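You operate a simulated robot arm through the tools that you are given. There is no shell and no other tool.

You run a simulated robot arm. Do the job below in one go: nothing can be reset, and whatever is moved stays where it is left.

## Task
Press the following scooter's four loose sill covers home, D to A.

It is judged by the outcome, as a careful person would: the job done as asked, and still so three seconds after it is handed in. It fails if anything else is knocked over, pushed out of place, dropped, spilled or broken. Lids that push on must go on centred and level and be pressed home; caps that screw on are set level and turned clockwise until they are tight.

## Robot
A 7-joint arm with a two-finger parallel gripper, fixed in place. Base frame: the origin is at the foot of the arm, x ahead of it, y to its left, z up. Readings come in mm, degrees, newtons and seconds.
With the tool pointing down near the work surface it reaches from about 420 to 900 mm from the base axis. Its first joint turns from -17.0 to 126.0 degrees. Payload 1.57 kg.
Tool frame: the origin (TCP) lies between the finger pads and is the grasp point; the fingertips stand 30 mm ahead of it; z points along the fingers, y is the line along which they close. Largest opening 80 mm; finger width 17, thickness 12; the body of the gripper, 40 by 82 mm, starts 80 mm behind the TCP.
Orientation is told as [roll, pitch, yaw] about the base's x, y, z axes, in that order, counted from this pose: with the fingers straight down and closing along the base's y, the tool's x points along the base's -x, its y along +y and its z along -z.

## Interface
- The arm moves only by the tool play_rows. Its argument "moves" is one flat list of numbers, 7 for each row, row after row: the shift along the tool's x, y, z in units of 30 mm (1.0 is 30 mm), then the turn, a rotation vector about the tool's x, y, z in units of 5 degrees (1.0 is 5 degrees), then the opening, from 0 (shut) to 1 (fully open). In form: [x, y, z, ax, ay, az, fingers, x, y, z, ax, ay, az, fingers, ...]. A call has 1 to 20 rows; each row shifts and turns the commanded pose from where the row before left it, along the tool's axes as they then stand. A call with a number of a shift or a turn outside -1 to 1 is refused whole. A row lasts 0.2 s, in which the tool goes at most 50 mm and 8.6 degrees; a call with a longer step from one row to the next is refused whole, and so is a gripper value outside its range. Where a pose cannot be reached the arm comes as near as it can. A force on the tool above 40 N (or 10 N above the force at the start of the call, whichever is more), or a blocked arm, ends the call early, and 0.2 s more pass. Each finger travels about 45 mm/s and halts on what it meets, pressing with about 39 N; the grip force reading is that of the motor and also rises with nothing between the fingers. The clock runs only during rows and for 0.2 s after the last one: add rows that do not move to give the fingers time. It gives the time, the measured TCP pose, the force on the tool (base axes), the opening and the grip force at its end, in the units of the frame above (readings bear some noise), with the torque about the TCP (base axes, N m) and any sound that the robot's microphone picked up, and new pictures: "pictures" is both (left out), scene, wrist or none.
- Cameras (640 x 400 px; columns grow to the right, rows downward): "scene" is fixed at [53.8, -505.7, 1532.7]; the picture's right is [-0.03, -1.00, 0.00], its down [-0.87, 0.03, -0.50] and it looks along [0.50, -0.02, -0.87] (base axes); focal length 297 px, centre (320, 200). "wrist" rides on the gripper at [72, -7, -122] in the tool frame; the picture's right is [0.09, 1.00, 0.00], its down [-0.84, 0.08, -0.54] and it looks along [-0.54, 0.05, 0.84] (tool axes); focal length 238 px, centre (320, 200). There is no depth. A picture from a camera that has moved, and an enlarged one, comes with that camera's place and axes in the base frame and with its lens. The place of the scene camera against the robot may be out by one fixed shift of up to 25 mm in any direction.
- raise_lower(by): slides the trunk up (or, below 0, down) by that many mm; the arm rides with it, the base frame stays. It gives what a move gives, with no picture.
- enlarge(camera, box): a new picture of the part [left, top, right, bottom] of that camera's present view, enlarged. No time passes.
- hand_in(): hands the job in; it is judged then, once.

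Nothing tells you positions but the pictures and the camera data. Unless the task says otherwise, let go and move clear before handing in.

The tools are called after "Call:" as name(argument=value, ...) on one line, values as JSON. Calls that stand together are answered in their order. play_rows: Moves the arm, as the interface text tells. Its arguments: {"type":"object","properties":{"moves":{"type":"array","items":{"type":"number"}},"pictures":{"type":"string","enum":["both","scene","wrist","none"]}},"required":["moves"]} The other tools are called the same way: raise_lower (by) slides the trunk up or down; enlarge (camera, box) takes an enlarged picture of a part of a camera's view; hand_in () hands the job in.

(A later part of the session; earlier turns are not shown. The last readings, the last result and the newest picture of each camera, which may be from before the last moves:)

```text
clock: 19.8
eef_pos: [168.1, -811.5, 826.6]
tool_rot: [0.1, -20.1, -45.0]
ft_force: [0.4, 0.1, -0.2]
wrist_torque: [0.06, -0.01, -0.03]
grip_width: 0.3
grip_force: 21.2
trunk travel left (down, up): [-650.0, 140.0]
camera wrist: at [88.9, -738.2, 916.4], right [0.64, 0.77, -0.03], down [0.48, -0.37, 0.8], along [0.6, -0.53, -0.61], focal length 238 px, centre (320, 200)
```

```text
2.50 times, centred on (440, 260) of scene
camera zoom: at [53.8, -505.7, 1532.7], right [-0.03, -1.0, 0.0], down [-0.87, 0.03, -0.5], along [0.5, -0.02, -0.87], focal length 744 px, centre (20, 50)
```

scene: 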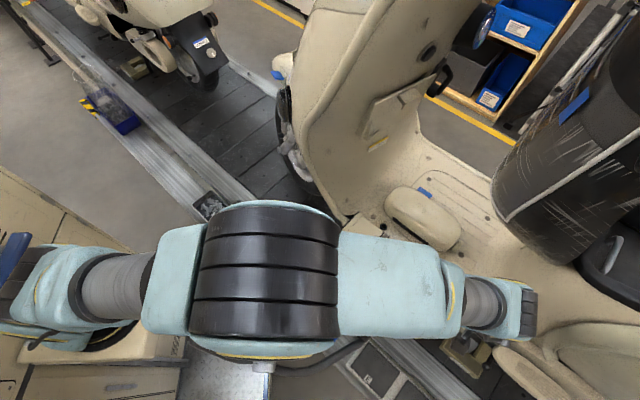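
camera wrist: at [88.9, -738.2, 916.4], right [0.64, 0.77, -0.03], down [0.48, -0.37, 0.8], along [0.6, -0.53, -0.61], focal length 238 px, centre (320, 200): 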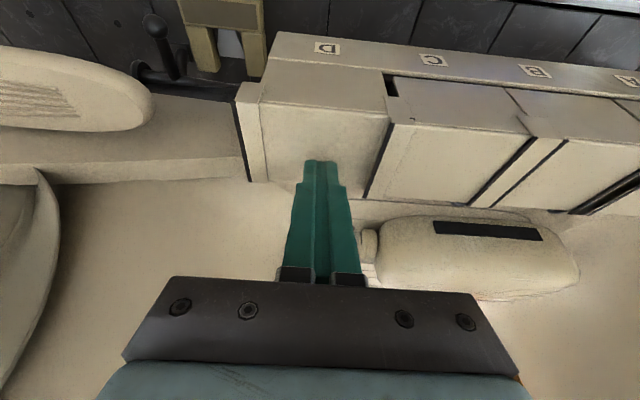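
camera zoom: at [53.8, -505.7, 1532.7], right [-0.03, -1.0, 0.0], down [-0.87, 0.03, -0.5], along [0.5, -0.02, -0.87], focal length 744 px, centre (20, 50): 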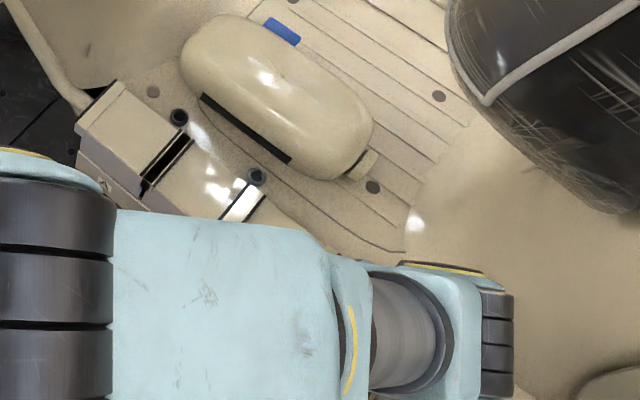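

D has dropped about 9 mm. Its outer face now meets the sill with no dark gap, while C, B and A still show the gap. Cream strips have also appeared in the D–C and C–B slots that were black before, so I'll rise straight up and look from above before going on.

Call:
play_rows(moves=[-0.114, 0, -0.313, 0, 0, 0, 0, -0.228, 0, -0.6265, 0, 0, 0, 0, -0.228, 0, -0.6265, 0, 0, 0, 0, -0.228, 0, -0.6265, 0, 0, 0, 0], pictures="both")

```text
clock: 20.8
eef_pos: [170.1, -811.6, 896.8]
tool_rot: [0.0, -20.1, -45.0]
ft_force: [-0.3, -0.7, -0.5]
wrist_torque: [0.05, 0.01, 0.01]
grip_width: 0.0
grip_force: 21.3
trunk travel left (down, up): [-650.0, 140.0]
camera wrist: at [89.4, -738.2, 987.5], right [0.64, 0.77, -0.03], down [0.48, -0.37, 0.8], along [0.6, -0.53, -0.6], focal length 238 px, centre (320, 200)
```

scene: 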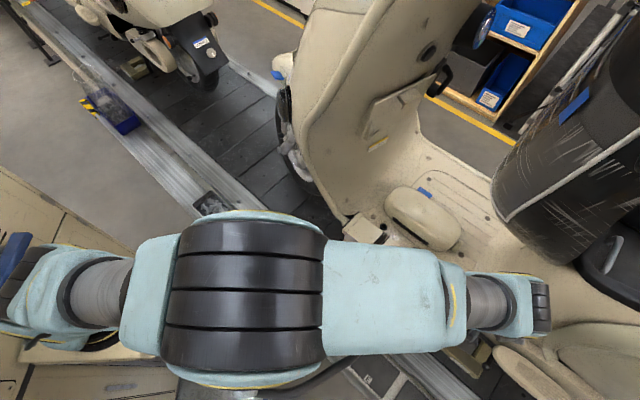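
wrist: 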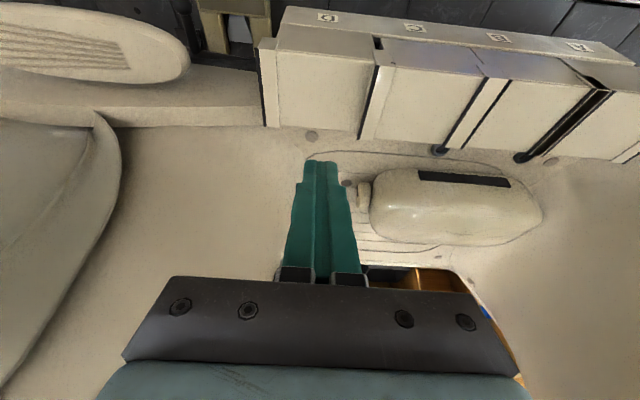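

Call:
enlarge(camera="wrist", box=[340, 10, 500, 170])

Call:
enlarge(camera="wrist", box=[240, 0, 400, 140])

Call:
enlarge(camera="wrist", box=[460, 20, 640, 180])

Call:
enlarge(camera="scene", box=[330, 180, 470, 270])

```text
2.50 times, centred on (420, 90) of wrist
camera zoom: at [89.4, -738.2, 987.5], right [0.64, 0.77, -0.03], down [0.48, -0.37, 0.8], along [0.6, -0.53, -0.6], focal length 596 px, centre (70, 475)
```

zoom: 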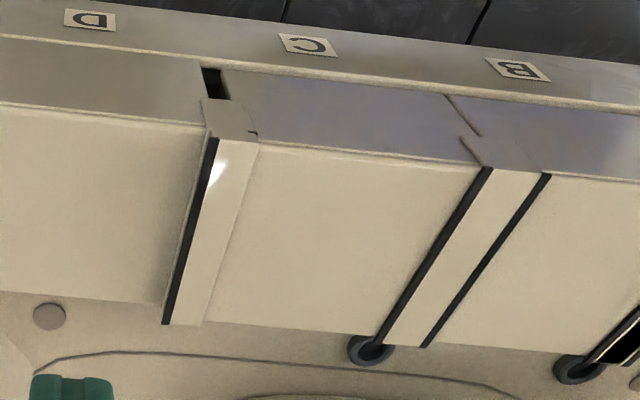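

```text
2.86 times, centred on (320, 70) of wrist
camera zoom: at [89.4, -738.2, 987.5], right [0.64, 0.77, -0.03], down [0.48, -0.37, 0.8], along [0.6, -0.53, -0.6], focal length 681 px, centre (320, 571)
```

zoom: 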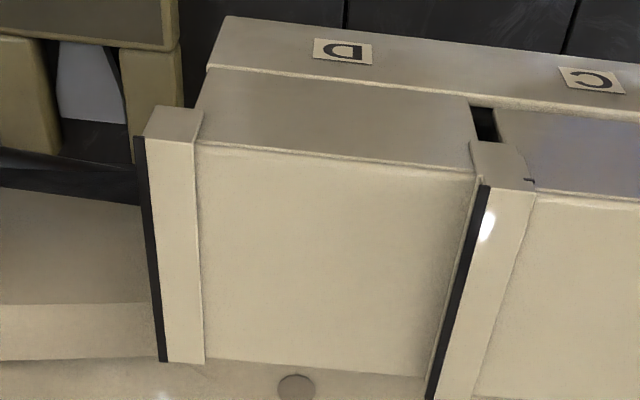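

```text
2.50 times, centred on (550, 100) of wrist
camera zoom: at [89.4, -738.2, 987.5], right [0.64, 0.77, -0.03], down [0.48, -0.37, 0.8], along [0.6, -0.53, -0.6], focal length 596 px, centre (-255, 450)
```

zoom: 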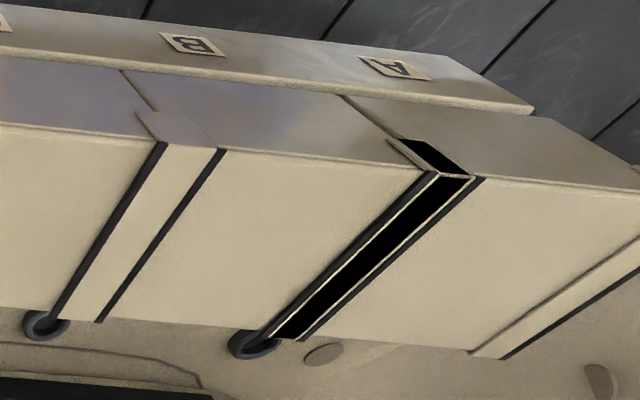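

```text
4.44 times, centred on (400, 225) of scene
camera zoom: at [53.8, -505.7, 1532.7], right [-0.03, -1.0, 0.0], down [-0.87, 0.03, -0.5], along [0.5, -0.02, -0.87], focal length 1322 px, centre (-36, 89)
```

zoom: 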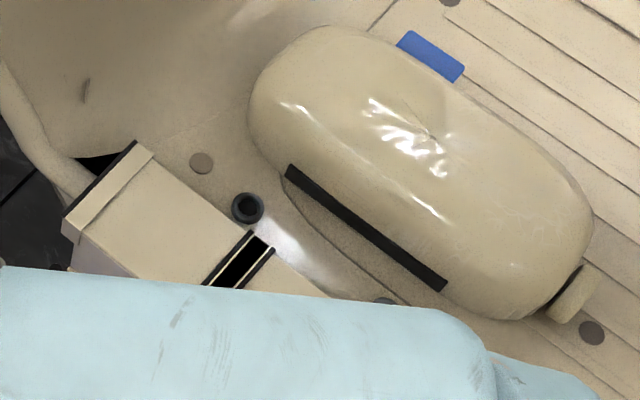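

Now this makes sense. Each cover has a lip at both ends that overlaps its neighbour's, which is why the order is D to A: D's lip goes under C's, C's under B's, and so on. With D lowered the lips no longer coincide, so they show cream. D looks level and seated, and I'll press it again gently to confirm it's against a hard stop.

Call:
play_rows(moves=[0.228, 0, 0.6265, 0, 0, 0, 0, 0.228, 0, 0.6265, 0, 0, 0, 0, 0.228, 0, 0.6265, 0, 0, 0, 0, 0.0456, 0, 0.1253, 0, 0, 0, 0, 0.0228, 0, 0.0627, 0, 0, 0, 0, 0.0228, 0, 0.0627, 0, 0, 0, 0, 0.0228, 0, 0.0627, 0, 0, 0, 0, 0.0114, 0, 0.0313, 0, 0, 0, 0, 0.0114, 0, 0.0313, 0, 0, 0, 0, 0.0114, 0, 0.0313, 0, 0, 0, 0], pictures="wrist")

```text
clock: 23.0
eef_pos: [170.5, -812.7, 824.5]
tool_rot: [0.0, -19.9, -44.9]
ft_force: [-1.0, -0.4, 0.2]
wrist_torque: [-0.01, 0.05, 0.02]
grip_width: 0.1
grip_force: 21.1
trunk travel left (down, up): [-650.0, 140.0]
camera wrist: at [89.5, -738.4, 913.9], right [0.64, 0.77, -0.03], down [0.48, -0.37, 0.8], along [0.6, -0.53, -0.6], focal length 238 px, centre (320, 200)
```

wrist: 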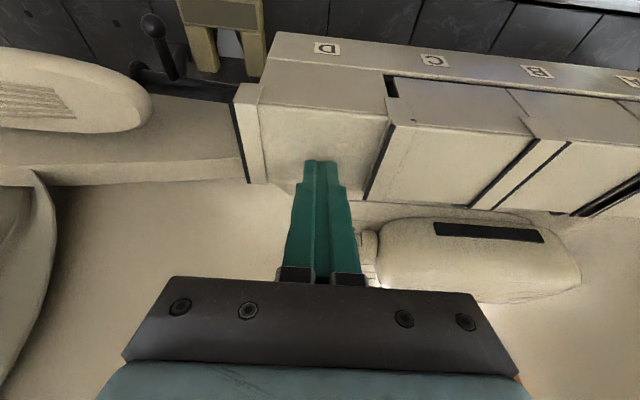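

Still no contact at a tip height of about 793, which fits D sitting lower now. I'll continue in fine steps to feel the stop.

Call:
play_rows(moves=[0.0057, 0, 0.0157, 0, 0, 0, 0, 0.0057, 0, 0.0157, 0, 0, 0, 0, 0.0057, 0, 0.0157, 0, 0, 0, 0, 0.0057, 0, 0.0157, 0, 0, 0, 0, 0.0057, 0, 0.0157, 0, 0, 0, 0, 0.0057, 0, 0.0157, 0, 0, 0, 0], pictures="none")

```text
clock: 24.4
eef_pos: [170.9, -812.4, 823.7]
tool_rot: [-0.1, -20.2, -44.9]
ft_force: [1.7, 1.6, 17.8]
wrist_torque: [0.05, -0.08, -0.02]
grip_width: 0.0
grip_force: 21.6
trunk travel left (down, up): [-650.0, 140.0]
```

The stop is there, with 17.8 N upward and no further travel. I'll press a little more firmly to be sure D is fully home.

Call:
play_rows(moves=[0.0057, 0, 0.0157, 0, 0, 0, 0, 0.0057, 0, 0.0157, 0, 0, 0, 0, 0.0057, 0, 0.0157, 0, 0, 0, 0], pictures="none")

```text
clock: 25.2
eef_pos: [170.4, -810.7, 822.6]
tool_rot: [-0.2, -20.3, -44.9]
ft_force: [2.8, 5.1, 37.8]
wrist_torque: [0.1, -0.15, 0.07]
grip_width: 0.0
grip_force: 21.1
trunk travel left (down, up): [-650.0, 140.0]
```

D is firmly home: 37.8 N against a solid stop with no further movement. I'll lift straight off, shift one pitch (about 87 mm) forward to C, and check the view.

Call:
play_rows(moves=[-0.0456, 0, -0.1253, 0, 0, 0, 0, -0.1, 0, -0.275, 0, 0, 0, 0, -0.2, 0, -0.5496, 0, 0, 0, 0, -0.2, 0, -0.5496, 0, 0, 0, 0, 0, 0.58, 0, 0, 0, 0, 0, 0, 0.58, 0, 0, 0, 0, 0, 0, 0.58, 0, 0, 0, 0, 0, 0, 0.58, 0, 0, 0, 0, 0, 0, 0.58, 0, 0, 0, 0, 0], pictures="both")

```text
clock: 27.2
eef_pos: [231.7, -750.2, 867.3]
tool_rot: [0.1, -19.9, -45.0]
ft_force: [0.1, -0.1, -0.3]
wrist_torque: [-0.02, 0.0, -0.02]
grip_width: 0.1
grip_force: 21.2
trunk travel left (down, up): [-650.0, 140.0]
camera wrist: at [150.8, -676.4, 957.7], right [0.64, 0.77, -0.03], down [0.48, -0.37, 0.8], along [0.6, -0.53, -0.6], focal length 238 px, centre (320, 200)
```

scene: 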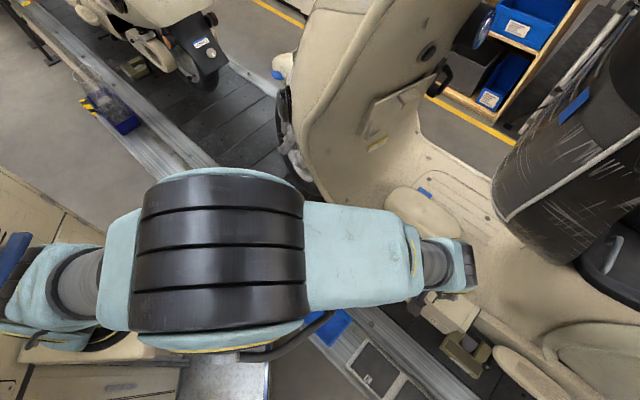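
wrist: 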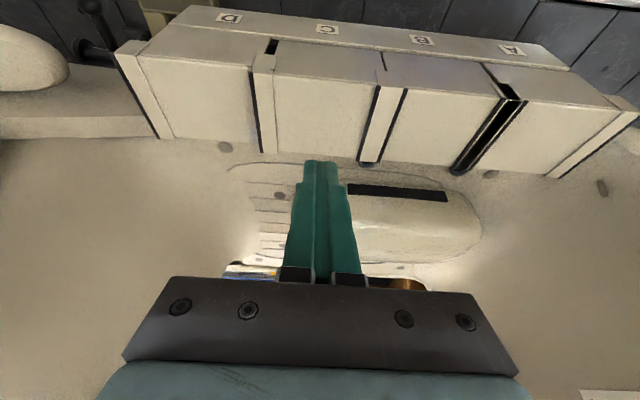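

I'm above C now, and D has stayed down. A quick zoom will check D's seating and the aim on C.

Call:
enlarge(camera="wrist", box=[100, 0, 260, 150])

Call:
enlarge(camera="wrist", box=[240, 20, 400, 170])

Call:
enlarge(camera="wrist", box=[370, 20, 530, 180])

```text
2.67 times, centred on (180, 75) of wrist
camera zoom: at [150.8, -676.4, 957.7], right [0.64, 0.77, -0.03], down [0.48, -0.37, 0.8], along [0.6, -0.53, -0.6], focal length 636 px, centre (693, 533)
```

zoom: 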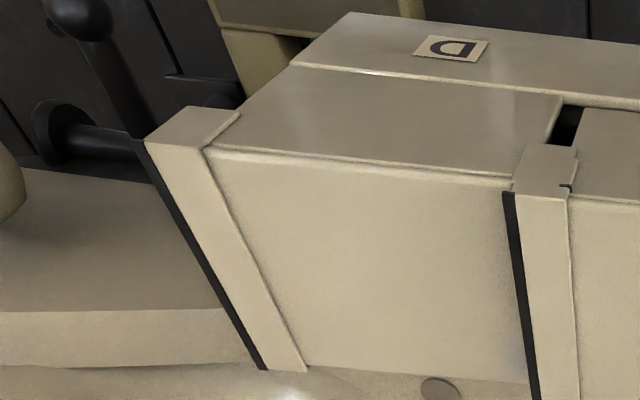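

```text
2.67 times, centred on (320, 95) of wrist
camera zoom: at [150.8, -676.4, 957.7], right [0.64, 0.77, -0.03], down [0.48, -0.37, 0.8], along [0.6, -0.53, -0.6], focal length 636 px, centre (320, 480)
```

zoom: 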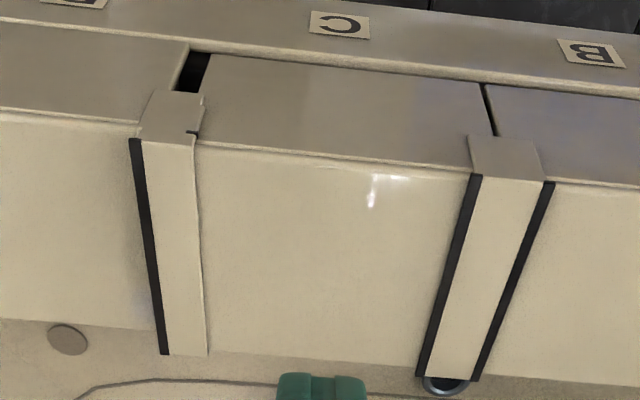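

```text
2.50 times, centred on (450, 100) of wrist
camera zoom: at [150.8, -676.4, 957.7], right [0.64, 0.77, -0.03], down [0.48, -0.37, 0.8], along [0.6, -0.53, -0.6], focal length 596 px, centre (-5, 450)
```

zoom: 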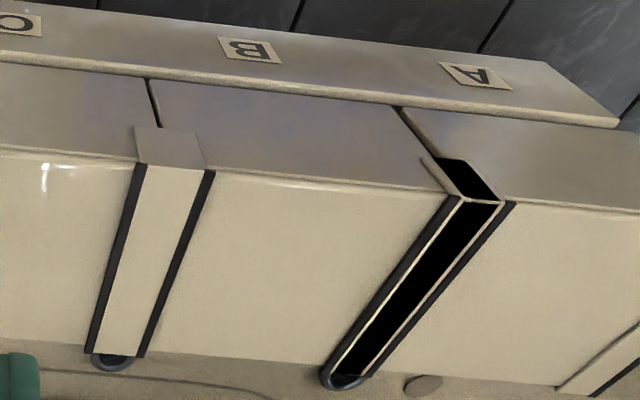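

C is level and still up at z ≈ 800, and I'm centred on it. Down to just above the surface, then press in small steps.

Call:
play_rows(moves=[0.1938, 0, 0.5325, 0, 0, 0, 0, 0.1938, 0, 0.5325, 0, 0, 0, 0, 0.0114, 0, 0.0313, 0, 0, 0, 0, 0.0114, 0, 0.0313, 0, 0, 0, 0, 0.0114, 0, 0.0313, 0, 0, 0, 0], pictures="none")

Call:
play_rows(moves=[0.0057, 0, 0.0157, 0, 0, 0, 0, 0.0057, 0, 0.0157, 0, 0, 0, 0, 0.0057, 0, 0.0157, 0, 0, 0, 0], pictures="wrist")

```text
clock: 28.4
eef_pos: [231.4, -750.4, 830.0]
tool_rot: [0.0, -20.0, -45.0]
ft_force: [-0.3, -0.2, 0.5]
wrist_torque: [0.01, -0.03, -0.02]
grip_width: 0.0
grip_force: 21.2
trunk travel left (down, up): [-650.0, 140.0]
```

```text
clock: 29.2
eef_pos: [231.5, -751.0, 830.1]
tool_rot: [-0.1, -20.0, -45.1]
ft_force: [-0.7, 2.0, 11.2]
wrist_torque: [-0.01, -0.01, 0.02]
grip_width: 0.2
grip_force: 21.0
trunk travel left (down, up): [-650.0, 140.0]
camera wrist: at [150.6, -676.5, 919.7], right [0.64, 0.77, -0.03], down [0.48, -0.37, 0.8], along [0.6, -0.53, -0.6], focal length 238 px, centre (320, 200)
```

wrist: 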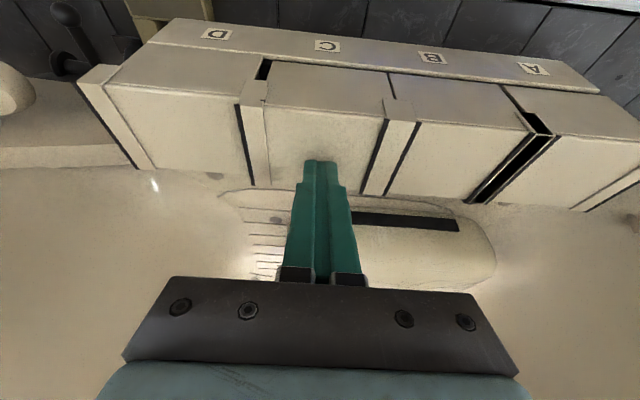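

I've made contact with C at about z = 830 with 11 N. I'll keep pressing in half-millimetre steps.

Call:
play_rows(moves=[0.0057, 0, 0.0157, 0, 0, 0, 0, 0.0057, 0, 0.0157, 0, 0, 0, 0, 0.0057, 0, 0.0157, 0, 0, 0, 0], pictures="none")

```text
clock: 30.0
eef_pos: [231.5, -749.3, 826.3]
tool_rot: [0.0, -20.0, -45.0]
ft_force: [0.6, -0.4, -0.4]
wrist_torque: [0.0, 0.01, -0.01]
grip_width: 0.0
grip_force: 21.3
trunk travel left (down, up): [-650.0, 140.0]
```

C gave way and dropped off the fingertips, just as D did. I'll follow it down to feel its stop.

Call:
play_rows(moves=[0.0057, 0, 0.0157, 0, 0, 0, 0, 0.0057, 0, 0.0157, 0, 0, 0, 0, 0.0057, 0, 0.0157, 0, 0, 0, 0, 0.0057, 0, 0.0157, 0, 0, 0, 0, 0.0057, 0, 0.0157, 0, 0, 0, 0, 0.0057, 0, 0.0157, 0, 0, 0, 0, 0.0057, 0, 0.0157, 0, 0, 0, 0, 0.0057, 0, 0.0157, 0, 0, 0, 0], pictures="wrist")

```text
clock: 31.8
eef_pos: [232.0, -751.5, 822.2]
tool_rot: [0.0, -20.1, -45.0]
ft_force: [0.8, 0.7, 1.3]
wrist_torque: [-0.01, -0.03, 0.05]
grip_width: 0.0
grip_force: 21.3
trunk travel left (down, up): [-650.0, 140.0]
camera wrist: at [150.5, -676.4, 913.0], right [0.64, 0.77, -0.03], down [0.48, -0.37, 0.8], along [0.6, -0.53, -0.6], focal length 238 px, centre (320, 200)
```

wrist: 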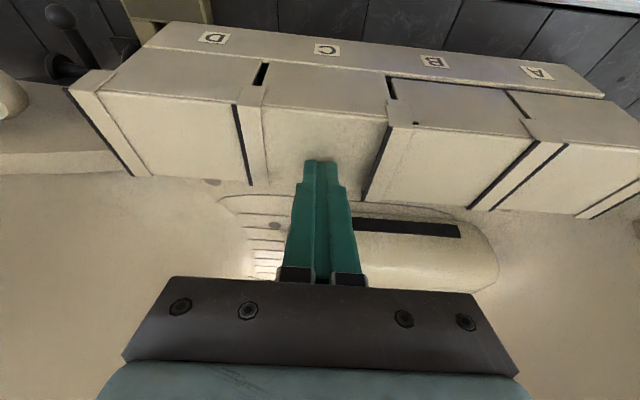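

C is down and the fingertips are just touching it again. A firm press will confirm its stop.

Call:
play_rows(moves=[0.0057, 0, 0.0157, 0, 0, 0, 0, 0.0057, 0, 0.0157, 0, 0, 0, 0, 0.0057, 0, 0.0157, 0, 0, 0, 0], pictures="none")

Call:
play_rows(moves=[0.0057, 0, 0.0157, 0, 0, 0, 0, 0.0057, 0, 0.0157, 0, 0, 0, 0], pictures="none")

```text
clock: 32.6
eef_pos: [231.3, -749.8, 822.3]
tool_rot: [0.0, -20.2, -44.9]
ft_force: [0.5, 1.9, 19.2]
wrist_torque: [0.02, -0.01, 0.04]
grip_width: 0.0
grip_force: 20.8
trunk travel left (down, up): [-650.0, 140.0]
```

```text
clock: 33.2
eef_pos: [232.1, -750.7, 822.5]
tool_rot: [-0.3, -20.2, -45.0]
ft_force: [0.1, 5.4, 36.4]
wrist_torque: [0.16, -0.05, 0.03]
grip_width: 0.0
grip_force: 21.1
trunk travel left (down, up): [-650.0, 140.0]
```

C is solid at the same height as D, with 36 N at TCP z = 822.5. I'll lift off and move on to B.

Call:
play_rows(moves=[-0.0456, 0, -0.1253, 0, 0, 0, 0, -0.1, 0, -0.275, 0, 0, 0, 0, -0.2, 0, -0.5496, 0, 0, 0, 0, -0.2, 0, -0.5496, 0, 0, 0, 0, 0, 0.583, 0, 0, 0, 0, 0, 0, 0.583, 0, 0, 0, 0, 0, 0, 0.583, 0, 0, 0, 0, 0, 0, 0.583, 0, 0, 0, 0, 0, 0, 0.583, 0, 0, 0, 0, 0], pictures="both")

```text
clock: 35.2
eef_pos: [292.5, -687.5, 868.2]
tool_rot: [0.0, -20.0, -45.0]
ft_force: [0.5, -0.2, 0.3]
wrist_torque: [-0.02, -0.02, -0.04]
grip_width: 0.0
grip_force: 21.6
trunk travel left (down, up): [-650.0, 140.0]
camera wrist: at [211.8, -614.3, 958.1], right [0.64, 0.76, -0.03], down [0.48, -0.37, 0.8], along [0.6, -0.53, -0.6], focal length 238 px, centre (320, 200)
```

scene: 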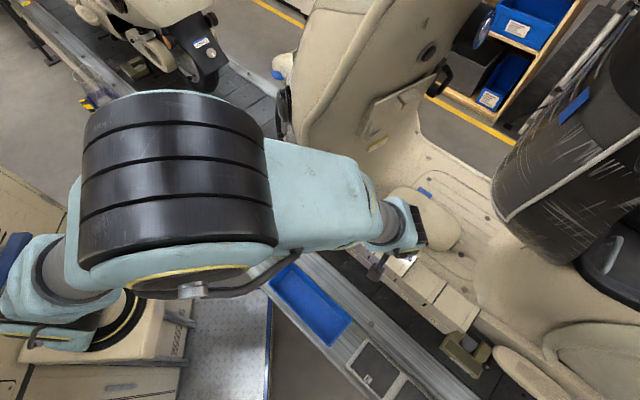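
wrist: 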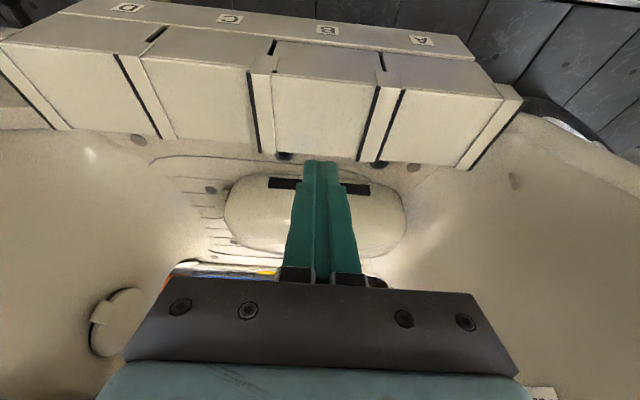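

D and C look flush with each other and B is next. A quick zoom before pressing.

Call:
enlarge(camera="wrist", box=[20, 0, 280, 160])

Call:
enlarge(camera="wrist", box=[240, 20, 400, 170])

Call:
enlarge(camera="scene", box=[300, 140, 460, 290])

```text
2.46 times, centred on (150, 80) of wrist
camera zoom: at [211.8, -614.3, 958.1], right [0.64, 0.76, -0.03], down [0.48, -0.37, 0.8], along [0.6, -0.53, -0.6], focal length 587 px, centre (738, 495)
```

zoom: 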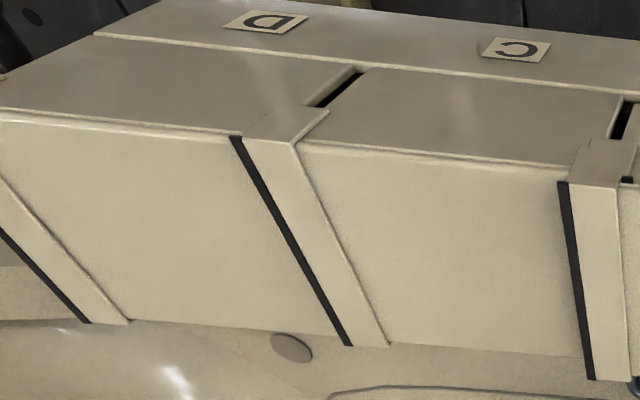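

```text
2.67 times, centred on (320, 95) of wrist
camera zoom: at [211.8, -614.3, 958.1], right [0.64, 0.76, -0.03], down [0.48, -0.37, 0.8], along [0.6, -0.53, -0.6], focal length 636 px, centre (320, 480)
```

zoom: 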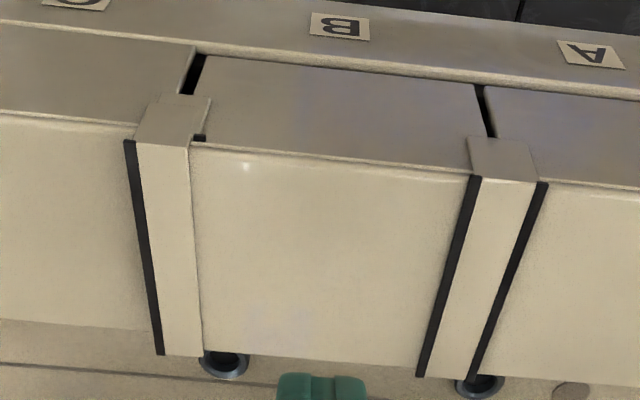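

```text
2.67 times, centred on (380, 215) of scene
camera zoom: at [53.8, -505.7, 1532.7], right [-0.03, -1.0, 0.0], down [-0.87, 0.03, -0.5], along [0.5, -0.02, -0.87], focal length 793 px, centre (160, 160)
```

zoom: 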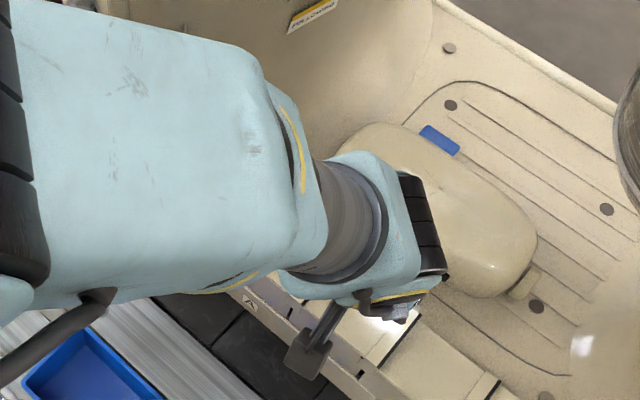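

B is aimed and level, so I'll press it the same way: down close, then half-millimetre steps.

Call:
play_rows(moves=[0.2, 0, 0.55, 0, 0, 0, 0, 0.2, 0, 0.55, 0, 0, 0, 0, 0.0228, 0, 0.0627, 0, 0, 0, 0, 0.0057, 0, 0.0157, 0, 0, 0, 0, 0.0057, 0, 0.0157, 0, 0, 0, 0], pictures="none")

Call:
play_rows(moves=[0.0057, 0, 0.0157, 0, 0, 0, 0, 0.0057, 0, 0.0157, 0, 0, 0, 0, 0.0057, 0, 0.0157, 0, 0, 0, 0], pictures="none")

```text
clock: 36.4
eef_pos: [293.1, -688.6, 830.4]
tool_rot: [0.1, -20.1, -45.0]
ft_force: [-0.8, 0.8, 4.3]
wrist_torque: [-0.03, 0.02, 0.0]
grip_width: 0.1
grip_force: 21.0
trunk travel left (down, up): [-650.0, 140.0]
```

```text
clock: 37.2
eef_pos: [292.5, -687.7, 827.5]
tool_rot: [0.0, -20.0, -45.0]
ft_force: [0.5, 0.0, 3.8]
wrist_torque: [0.04, -0.06, -0.02]
grip_width: 0.3
grip_force: 21.9
trunk travel left (down, up): [-650.0, 140.0]
```

B is moving down under the fingertips. I'll continue to its stop.

Call:
play_rows(moves=[0.0057, 0, 0.0157, 0, 0, 0, 0, 0.0057, 0, 0.0157, 0, 0, 0, 0, 0.0057, 0, 0.0157, 0, 0, 0, 0, 0.0057, 0, 0.0157, 0, 0, 0, 0], pictures="none")

Call:
play_rows(moves=[0.0057, 0, 0.0157, 0, 0, 0, 0, 0.0057, 0, 0.0157, 0, 0, 0, 0, 0.0057, 0, 0.0157, 0, 0, 0, 0, 0.0057, 0, 0.0157, 0, 0, 0, 0], pictures="wrist")

```text
clock: 38.2
eef_pos: [292.4, -688.2, 825.6]
tool_rot: [0.0, -20.0, -45.0]
ft_force: [-0.1, 0.5, 0.1]
wrist_torque: [0.01, -0.02, -0.02]
grip_width: 0.0
grip_force: 21.1
trunk travel left (down, up): [-650.0, 140.0]
```

```text
clock: 39.2
eef_pos: [292.2, -688.7, 824.0]
tool_rot: [0.0, -20.0, -45.0]
ft_force: [0.3, 0.7, -0.2]
wrist_torque: [0.01, 0.01, 0.01]
grip_width: 0.1
grip_force: 21.4
trunk travel left (down, up): [-650.0, 140.0]
camera wrist: at [212.2, -614.6, 913.7], right [0.64, 0.77, -0.03], down [0.48, -0.37, 0.8], along [0.6, -0.53, -0.6], focal length 238 px, centre (320, 200)
```

wrist: 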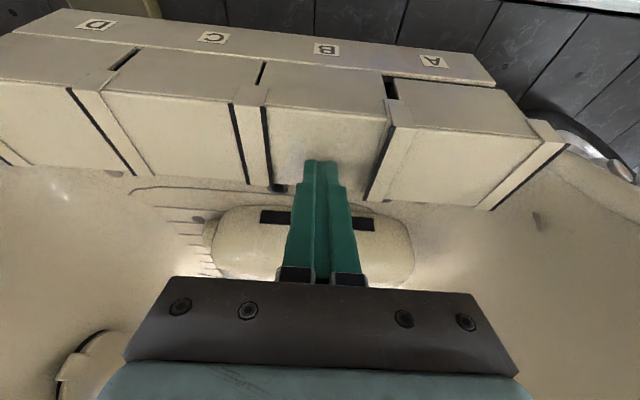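

B has dropped too. I'll press it against its stop, then compare the lips at C–B.

Call:
play_rows(moves=[0.0057, 0, 0.0157, 0, 0, 0, 0, 0.0057, 0, 0.0157, 0, 0, 0, 0, 0.0057, 0, 0.0157, 0, 0, 0, 0, 0.0057, 0, 0.0157, 0, 0, 0, 0], pictures="wrist")

Call:
enlarge(camera="wrist", box=[200, 40, 440, 200])

Call:
enlarge(camera="wrist", box=[40, 20, 280, 180])

```text
clock: 40.2
eef_pos: [293.2, -689.0, 823.8]
tool_rot: [0.0, -20.2, -45.0]
ft_force: [-2.2, 3.0, 16.9]
wrist_torque: [0.05, 0.02, 0.0]
grip_width: 0.0
grip_force: 21.0
trunk travel left (down, up): [-650.0, 140.0]
camera wrist: at [212.1, -614.2, 912.8], right [0.64, 0.77, -0.03], down [0.48, -0.37, 0.8], along [0.6, -0.53, -0.6], focal length 238 px, centre (320, 200)
```

wrist: 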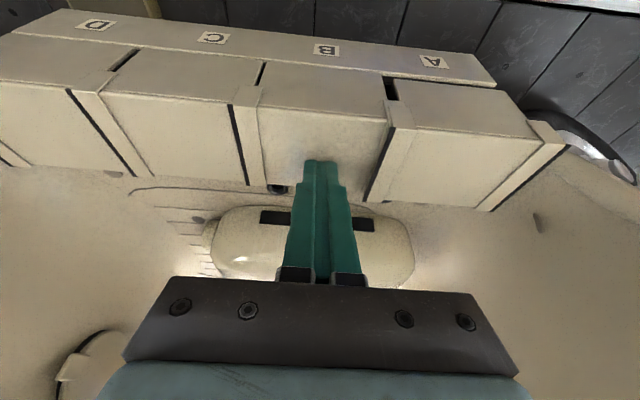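

```text
2.50 times, centred on (320, 120) of wrist
camera zoom: at [212.1, -614.2, 912.8], right [0.64, 0.77, -0.03], down [0.48, -0.37, 0.8], along [0.6, -0.53, -0.6], focal length 596 px, centre (320, 400)
```

zoom: 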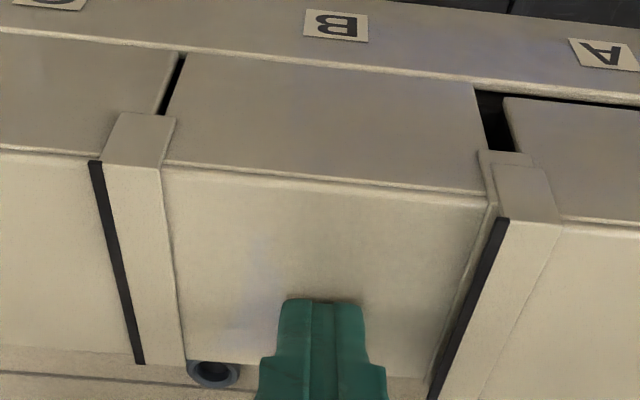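

```text
2.50 times, centred on (160, 100) of wrist
camera zoom: at [212.1, -614.2, 912.8], right [0.64, 0.77, -0.03], down [0.48, -0.37, 0.8], along [0.6, -0.53, -0.6], focal length 596 px, centre (720, 450)
```

zoom: 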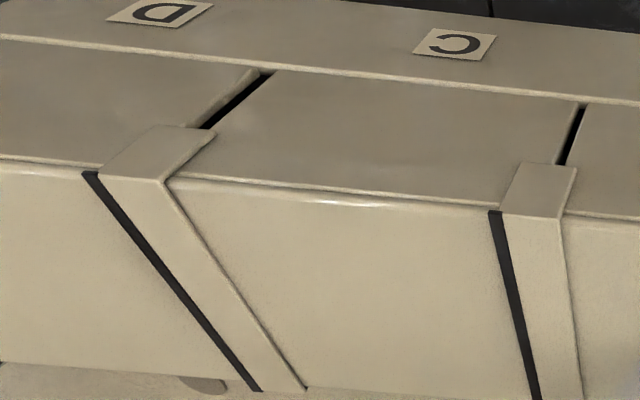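

Under load, B's lip now sits over C's exactly as C's does over D's, so the firm press matters. I'll add the last bit.

Call:
play_rows(moves=[0.0057, 0, 0.0157, 0, 0, 0, 0, 0.0057, 0, 0.0157, 0, 0, 0, 0, 0.0057, 0, 0.0157, 0, 0, 0, 0], pictures="none")

```text
clock: 41.0
eef_pos: [292.9, -690.2, 822.0]
tool_rot: [-0.1, -20.3, -44.9]
ft_force: [-2.3, 6.1, 37.7]
wrist_torque: [0.11, -0.04, 0.0]
grip_width: 0.0
grip_force: 21.5
trunk travel left (down, up): [-650.0, 140.0]
```

B is home: 37.7 N at the same stop height. Next I'll lift off and go to A; by my estimate the leg shield is more than 100 mm forward of the wrist there.

Call:
play_rows(moves=[-0.0456, 0, -0.1253, 0, 0, 0, 0, -0.1, 0, -0.275, 0, 0, 0, 0, -0.2, 0, -0.5496, 0, 0, 0, 0, -0.2, 0, -0.5496, 0, 0, 0, 0, 0, 0.583, 0, 0, 0, 0, 0, 0, 0.583, 0, 0, 0, 0, 0, 0, 0.583, 0, 0, 0, 0, 0, 0, 0.583, 0, 0, 0, 0, 0, 0, 0.583, 0, 0, 0, 0, 0], pictures="both")

```text
clock: 43.0
eef_pos: [355.5, -625.9, 868.7]
tool_rot: [0.0, -20.0, -45.0]
ft_force: [0.7, -0.2, 0.5]
wrist_torque: [0.03, 0.01, 0.02]
grip_width: 0.2
grip_force: 21.0
trunk travel left (down, up): [-650.0, 140.0]
camera wrist: at [274.2, -552.5, 958.0], right [0.64, 0.77, -0.03], down [0.48, -0.37, 0.8], along [0.6, -0.53, -0.6], focal length 238 px, centre (320, 200)
```

scene: 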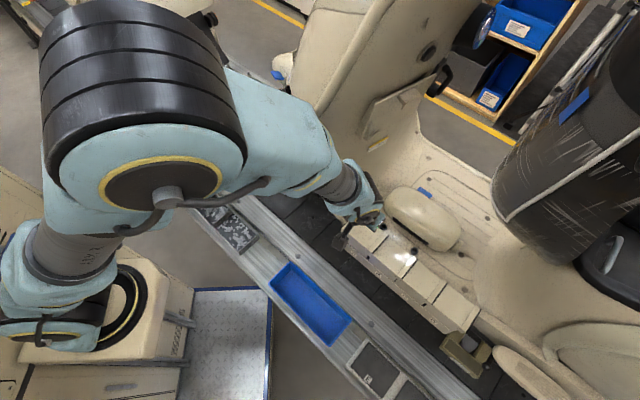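
wrist: 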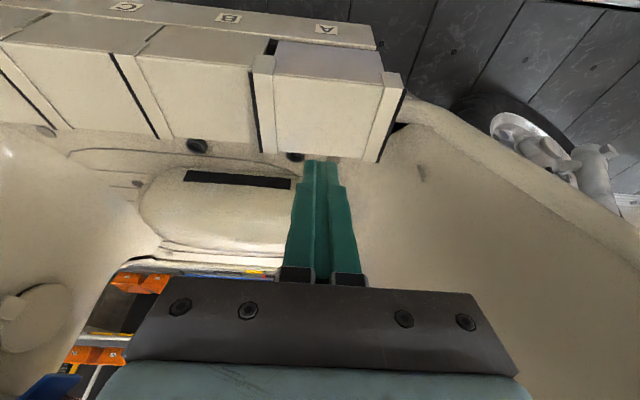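

I'm above A. I'll check the arm's clearance to the leg shield, the seating of B, and the aim on A.

Call:
enlarge(camera="scene", box=[280, 100, 480, 340])

Call:
enlarge(camera="wrist", box=[240, 20, 420, 170])

Call:
enlarge(camera="wrist", box=[0, 0, 280, 160])

```text
1.67 times, centred on (380, 220) of scene
camera zoom: at [53.8, -505.7, 1532.7], right [-0.03, -1.0, 0.0], down [-0.87, 0.03, -0.5], along [0.5, -0.02, -0.87], focal length 496 px, centre (220, 167)
```

zoom: 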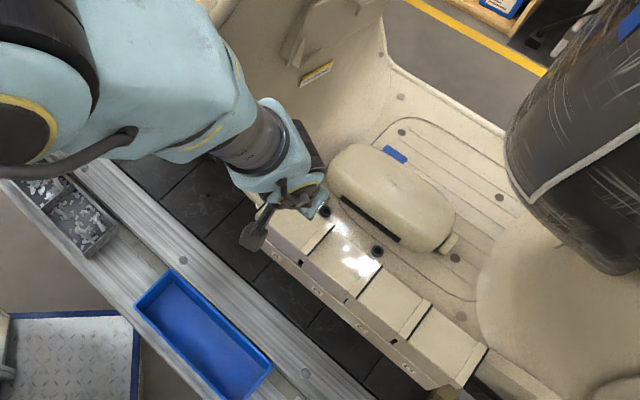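

```text
2.67 times, centred on (330, 95) of wrist
camera zoom: at [274.2, -552.5, 958.0], right [0.64, 0.77, -0.03], down [0.48, -0.37, 0.8], along [0.6, -0.53, -0.6], focal length 636 px, centre (293, 480)
```

zoom: 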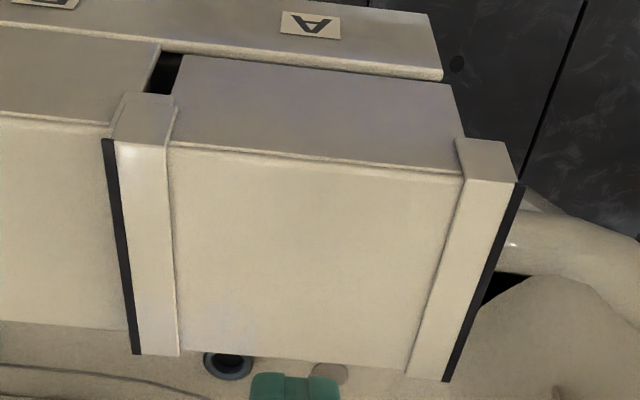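

```text
2.29 times, centred on (140, 80) of wrist
camera zoom: at [274.2, -552.5, 958.0], right [0.64, 0.77, -0.03], down [0.48, -0.37, 0.8], along [0.6, -0.53, -0.6], focal length 545 px, centre (731, 474)
```

zoom: 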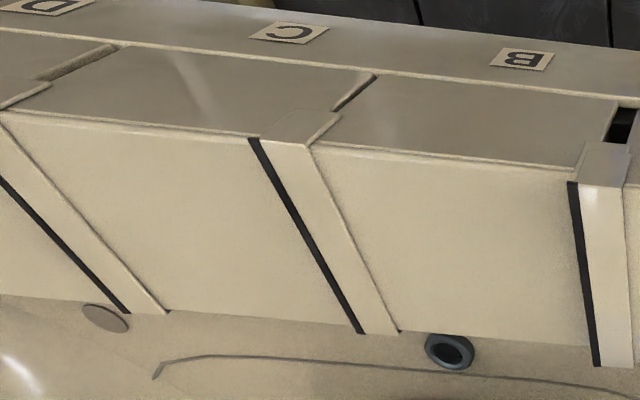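

D, C and B are uniform and seated, and the arm is clear of the leg shield. Now I'll press A the same way.

Call:
play_rows(moves=[0.2, 0, 0.55, 0, 0, 0, 0, 0.2, 0, 0.55, 0, 0, 0, 0, 0.0228, 0, 0.0627, 0, 0, 0, 0, 0.0057, 0, 0.0157, 0, 0, 0, 0, 0.0057, 0, 0.0157, 0, 0, 0, 0], pictures="none")

Call:
play_rows(moves=[0.0057, 0, 0.0157, 0, 0, 0, 0, 0.0057, 0, 0.0157, 0, 0, 0, 0, 0.0057, 0, 0.0157, 0, 0, 0, 0], pictures="none")

Call:
play_rows(moves=[0.0057, 0, 0.0157, 0, 0, 0, 0, 0.0057, 0, 0.0157, 0, 0, 0, 0, 0.0057, 0, 0.0157, 0, 0, 0, 0], pictures="wrist")

```text
clock: 44.2
eef_pos: [356.1, -626.7, 829.5]
tool_rot: [-0.1, -20.1, -44.9]
ft_force: [-0.5, 2.3, 3.4]
wrist_torque: [0.02, -0.03, 0.05]
grip_width: 0.0
grip_force: 20.9
trunk travel left (down, up): [-650.0, 140.0]
```

```text
clock: 45.0
eef_pos: [354.0, -626.3, 828.0]
tool_rot: [0.0, -20.0, -45.1]
ft_force: [0.8, 0.0, 0.1]
wrist_torque: [0.0, 0.03, 0.01]
grip_width: 0.0
grip_force: 21.1
trunk travel left (down, up): [-650.0, 140.0]
```

```text
clock: 45.8
eef_pos: [355.2, -625.2, 826.8]
tool_rot: [0.1, -20.0, -45.0]
ft_force: [0.2, 0.0, -0.1]
wrist_torque: [0.03, -0.01, -0.03]
grip_width: 0.1
grip_force: 21.8
trunk travel left (down, up): [-650.0, 140.0]
camera wrist: at [273.8, -552.1, 916.2], right [0.64, 0.77, -0.03], down [0.48, -0.37, 0.8], along [0.6, -0.53, -0.6], focal length 238 px, centre (320, 200)
```

wrist: 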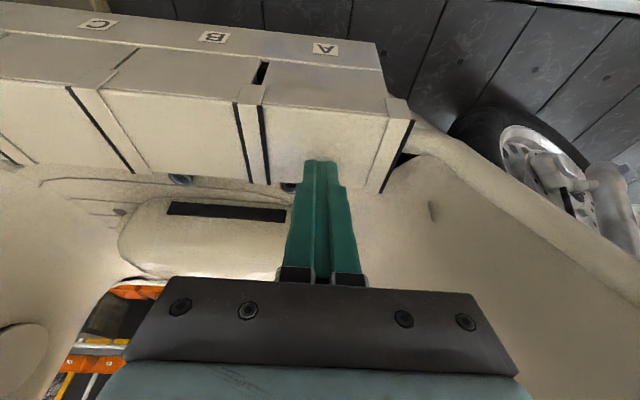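

A has dropped, and as with B it still needs its final firm press. I'll follow it down to the stop.

Call:
play_rows(moves=[0.0057, 0, 0.0157, 0, 0, 0, 0, 0.0057, 0, 0.0157, 0, 0, 0, 0, 0.0057, 0, 0.0157, 0, 0, 0, 0, 0.0057, 0, 0.0157, 0, 0, 0, 0, 0.0057, 0, 0.0157, 0, 0, 0, 0, 0.0057, 0, 0.0157, 0, 0, 0, 0], pictures="none")

Call:
play_rows(moves=[0.0057, 0, 0.0157, 0, 0, 0, 0, 0.0057, 0, 0.0157, 0, 0, 0, 0, 0.0057, 0, 0.0157, 0, 0, 0, 0], pictures="wrist")

```text
clock: 47.2
eef_pos: [353.6, -625.5, 823.6]
tool_rot: [0.0, -20.0, -45.0]
ft_force: [0.4, 0.6, 1.1]
wrist_torque: [0.0, -0.03, -0.03]
grip_width: 0.0
grip_force: 21.5
trunk travel left (down, up): [-650.0, 140.0]
```

```text
clock: 48.0
eef_pos: [354.9, -625.6, 824.0]
tool_rot: [-0.1, -20.2, -45.1]
ft_force: [-0.3, 2.3, 19.1]
wrist_torque: [0.08, 0.0, 0.01]
grip_width: 0.0
grip_force: 21.6
trunk travel left (down, up): [-650.0, 140.0]
camera wrist: at [273.8, -552.0, 912.7], right [0.64, 0.77, -0.03], down [0.48, -0.37, 0.8], along [0.6, -0.53, -0.6], focal length 238 px, centre (320, 200)
```

wrist: 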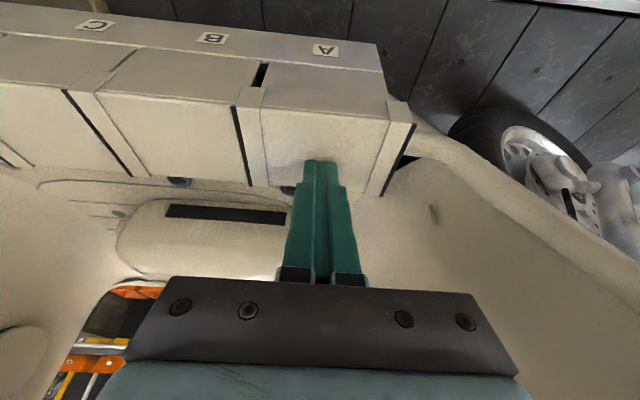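

Call:
play_rows(moves=[0.0057, 0, 0.0157, 0, 0, 0, 0, 0.0057, 0, 0.0157, 0, 0, 0, 0, 0.0057, 0, 0.0157, 0, 0, 0, 0], pictures="none")

```text
clock: 48.8
eef_pos: [355.1, -626.4, 823.2]
tool_rot: [-0.2, -20.4, -44.9]
ft_force: [-3.2, 9.0, 21.9]
wrist_torque: [0.22, 0.07, 0.06]
grip_width: 0.0
grip_force: 21.6
trunk travel left (down, up): [-650.0, 140.0]
stopped in row 3: the force on the tool passed its limit at 41 N (the readings are from after the stop); the commanded pose is now the measured one
```

A reached 41 N against its stop, so it's firmly home. I'll lift straight off and back away to inspect all four.

Call:
play_rows(moves=[-0.0456, 0, -0.1253, 0, 0, 0, 0, -0.1, 0, -0.275, 0, 0, 0, 0, -0.2, 0, -0.5496, 0, 0, 0, 0, -0.3, 0, -0.83, 0, 0, 0, 0, -0.3, 0, -0.83, 0, 0, 0, 0, -0.3, 0, -0.83, 0, 0, 0, 0], pictures="both")

```text
clock: 50.2
eef_pos: [354.6, -627.4, 931.9]
tool_rot: [0.0, -20.2, -45.0]
ft_force: [1.1, -1.5, -0.5]
wrist_torque: [0.0, 0.01, 0.0]
grip_width: 0.0
grip_force: 20.9
trunk travel left (down, up): [-650.0, 140.0]
camera wrist: at [274.2, -553.0, 1021.1], right [0.64, 0.77, -0.03], down [0.48, -0.37, 0.8], along [0.6, -0.53, -0.6], focal length 238 px, centre (320, 200)
```

scene: 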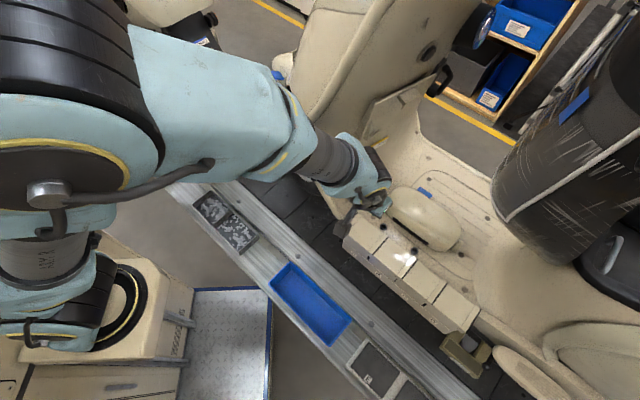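
wrist: 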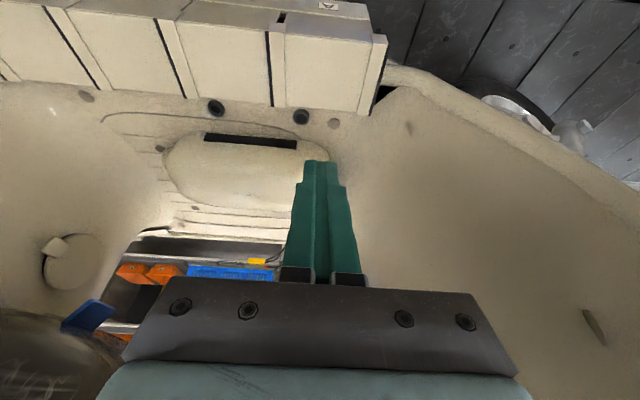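

Backing off outward and up, then straightening the tool, for a good view of the whole row.

Call:
play_rows(moves=[0.6125, 0, -0.755, 0, 0, 0, 0, 0.6125, 0, -0.755, 0, 0, 0, 0, 0.6125, 0, -0.755, 0, 0, 0, 0, 0.6125, 0, -0.755, 0, 0, 0, 0, 0, -0.867, 0, 0, 0, 0, 0, 0, -0.867, 0, 0, 0, 0, 0, 0, -0.867, 0, 0, 0, 0, 0, 0, -0.867, 0, 0, 0, 0, 0, 0, -0.867, 0, 0, 0, 0, 0, 0, 0, 0, 0, 1, 0, 0, 0, 0, 0, 0, 1, 0, 0], pictures="both")

```text
clock: 52.6
eef_pos: [192.6, -647.8, 991.8]
tool_rot: [-0.1, -10.2, -44.9]
ft_force: [-0.6, 0.8, 0.1]
wrist_torque: [-0.03, -0.04, -0.03]
grip_width: 0.0
grip_force: 21.5
trunk travel left (down, up): [-650.0, 140.0]
camera wrist: at [122.6, -585.2, 1097.9], right [0.64, 0.77, -0.02], down [0.57, -0.46, 0.68], along [0.51, -0.45, -0.73], focal length 238 px, centre (320, 200)
```

scene: 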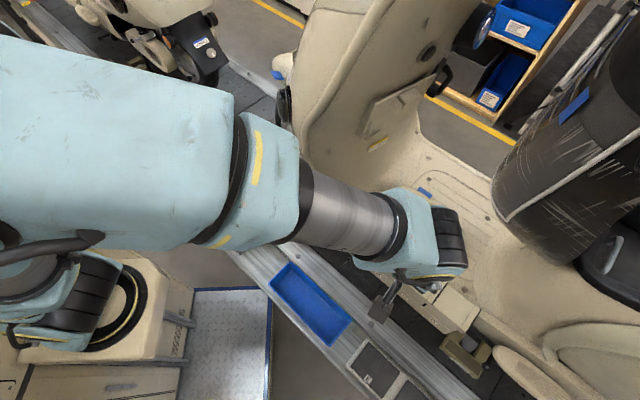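
wrist: 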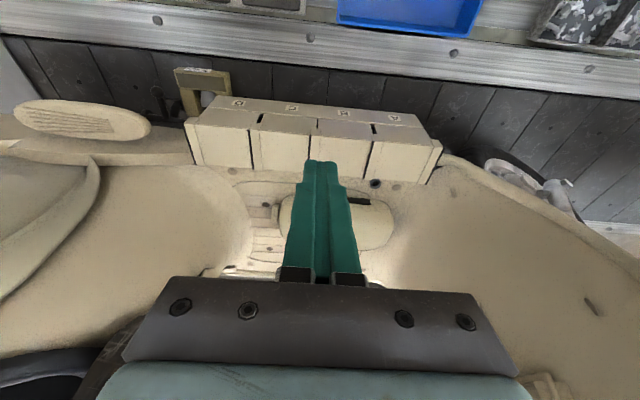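

Call:
enlarge(camera="wrist", box=[180, 85, 330, 185])

Call:
enlarge(camera="wrist", box=[300, 90, 450, 190])

Call:
enlarge(camera="wrist", box=[220, 90, 300, 140])

Call:
enlarge(camera="wrist", box=[300, 95, 400, 155])

```text
4.00 times, centred on (255, 135) of wrist
camera zoom: at [122.6, -585.2, 1097.9], right [0.64, 0.77, -0.02], down [0.57, -0.46, 0.68], along [0.51, -0.45, -0.73], focal length 953 px, centre (580, 460)
```

zoom: 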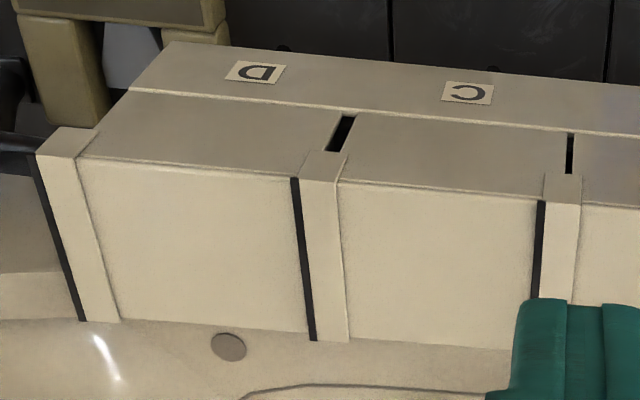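

```text
4.00 times, centred on (375, 140) of wrist
camera zoom: at [122.6, -585.2, 1097.9], right [0.64, 0.77, -0.02], down [0.57, -0.46, 0.68], along [0.51, -0.45, -0.73], focal length 953 px, centre (100, 440)
```

zoom: 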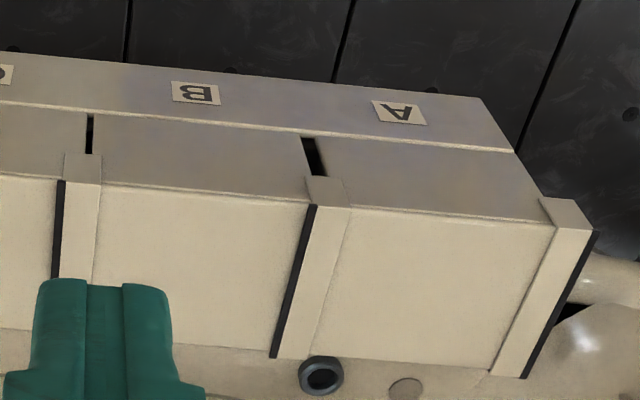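

```text
8.00 times, centred on (260, 115) of wrist
camera zoom: at [122.6, -585.2, 1097.9], right [0.64, 0.77, -0.02], down [0.57, -0.46, 0.68], along [0.51, -0.45, -0.73], focal length 1907 px, centre (800, 880)
```

zoom: 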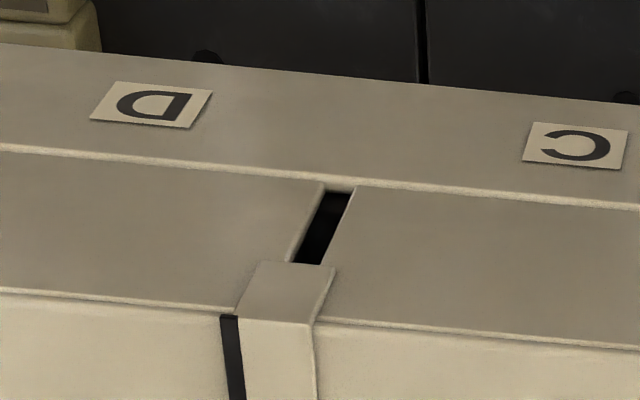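

```text
6.40 times, centred on (350, 125) of wrist
camera zoom: at [122.6, -585.2, 1097.9], right [0.64, 0.77, -0.02], down [0.57, -0.46, 0.68], along [0.51, -0.45, -0.73], focal length 1525 px, centre (128, 680)
```

zoom: 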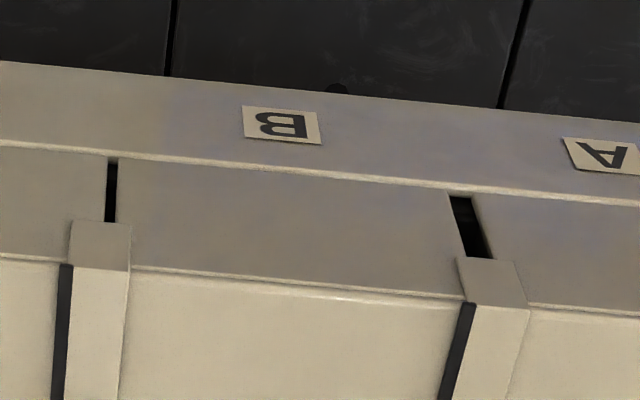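

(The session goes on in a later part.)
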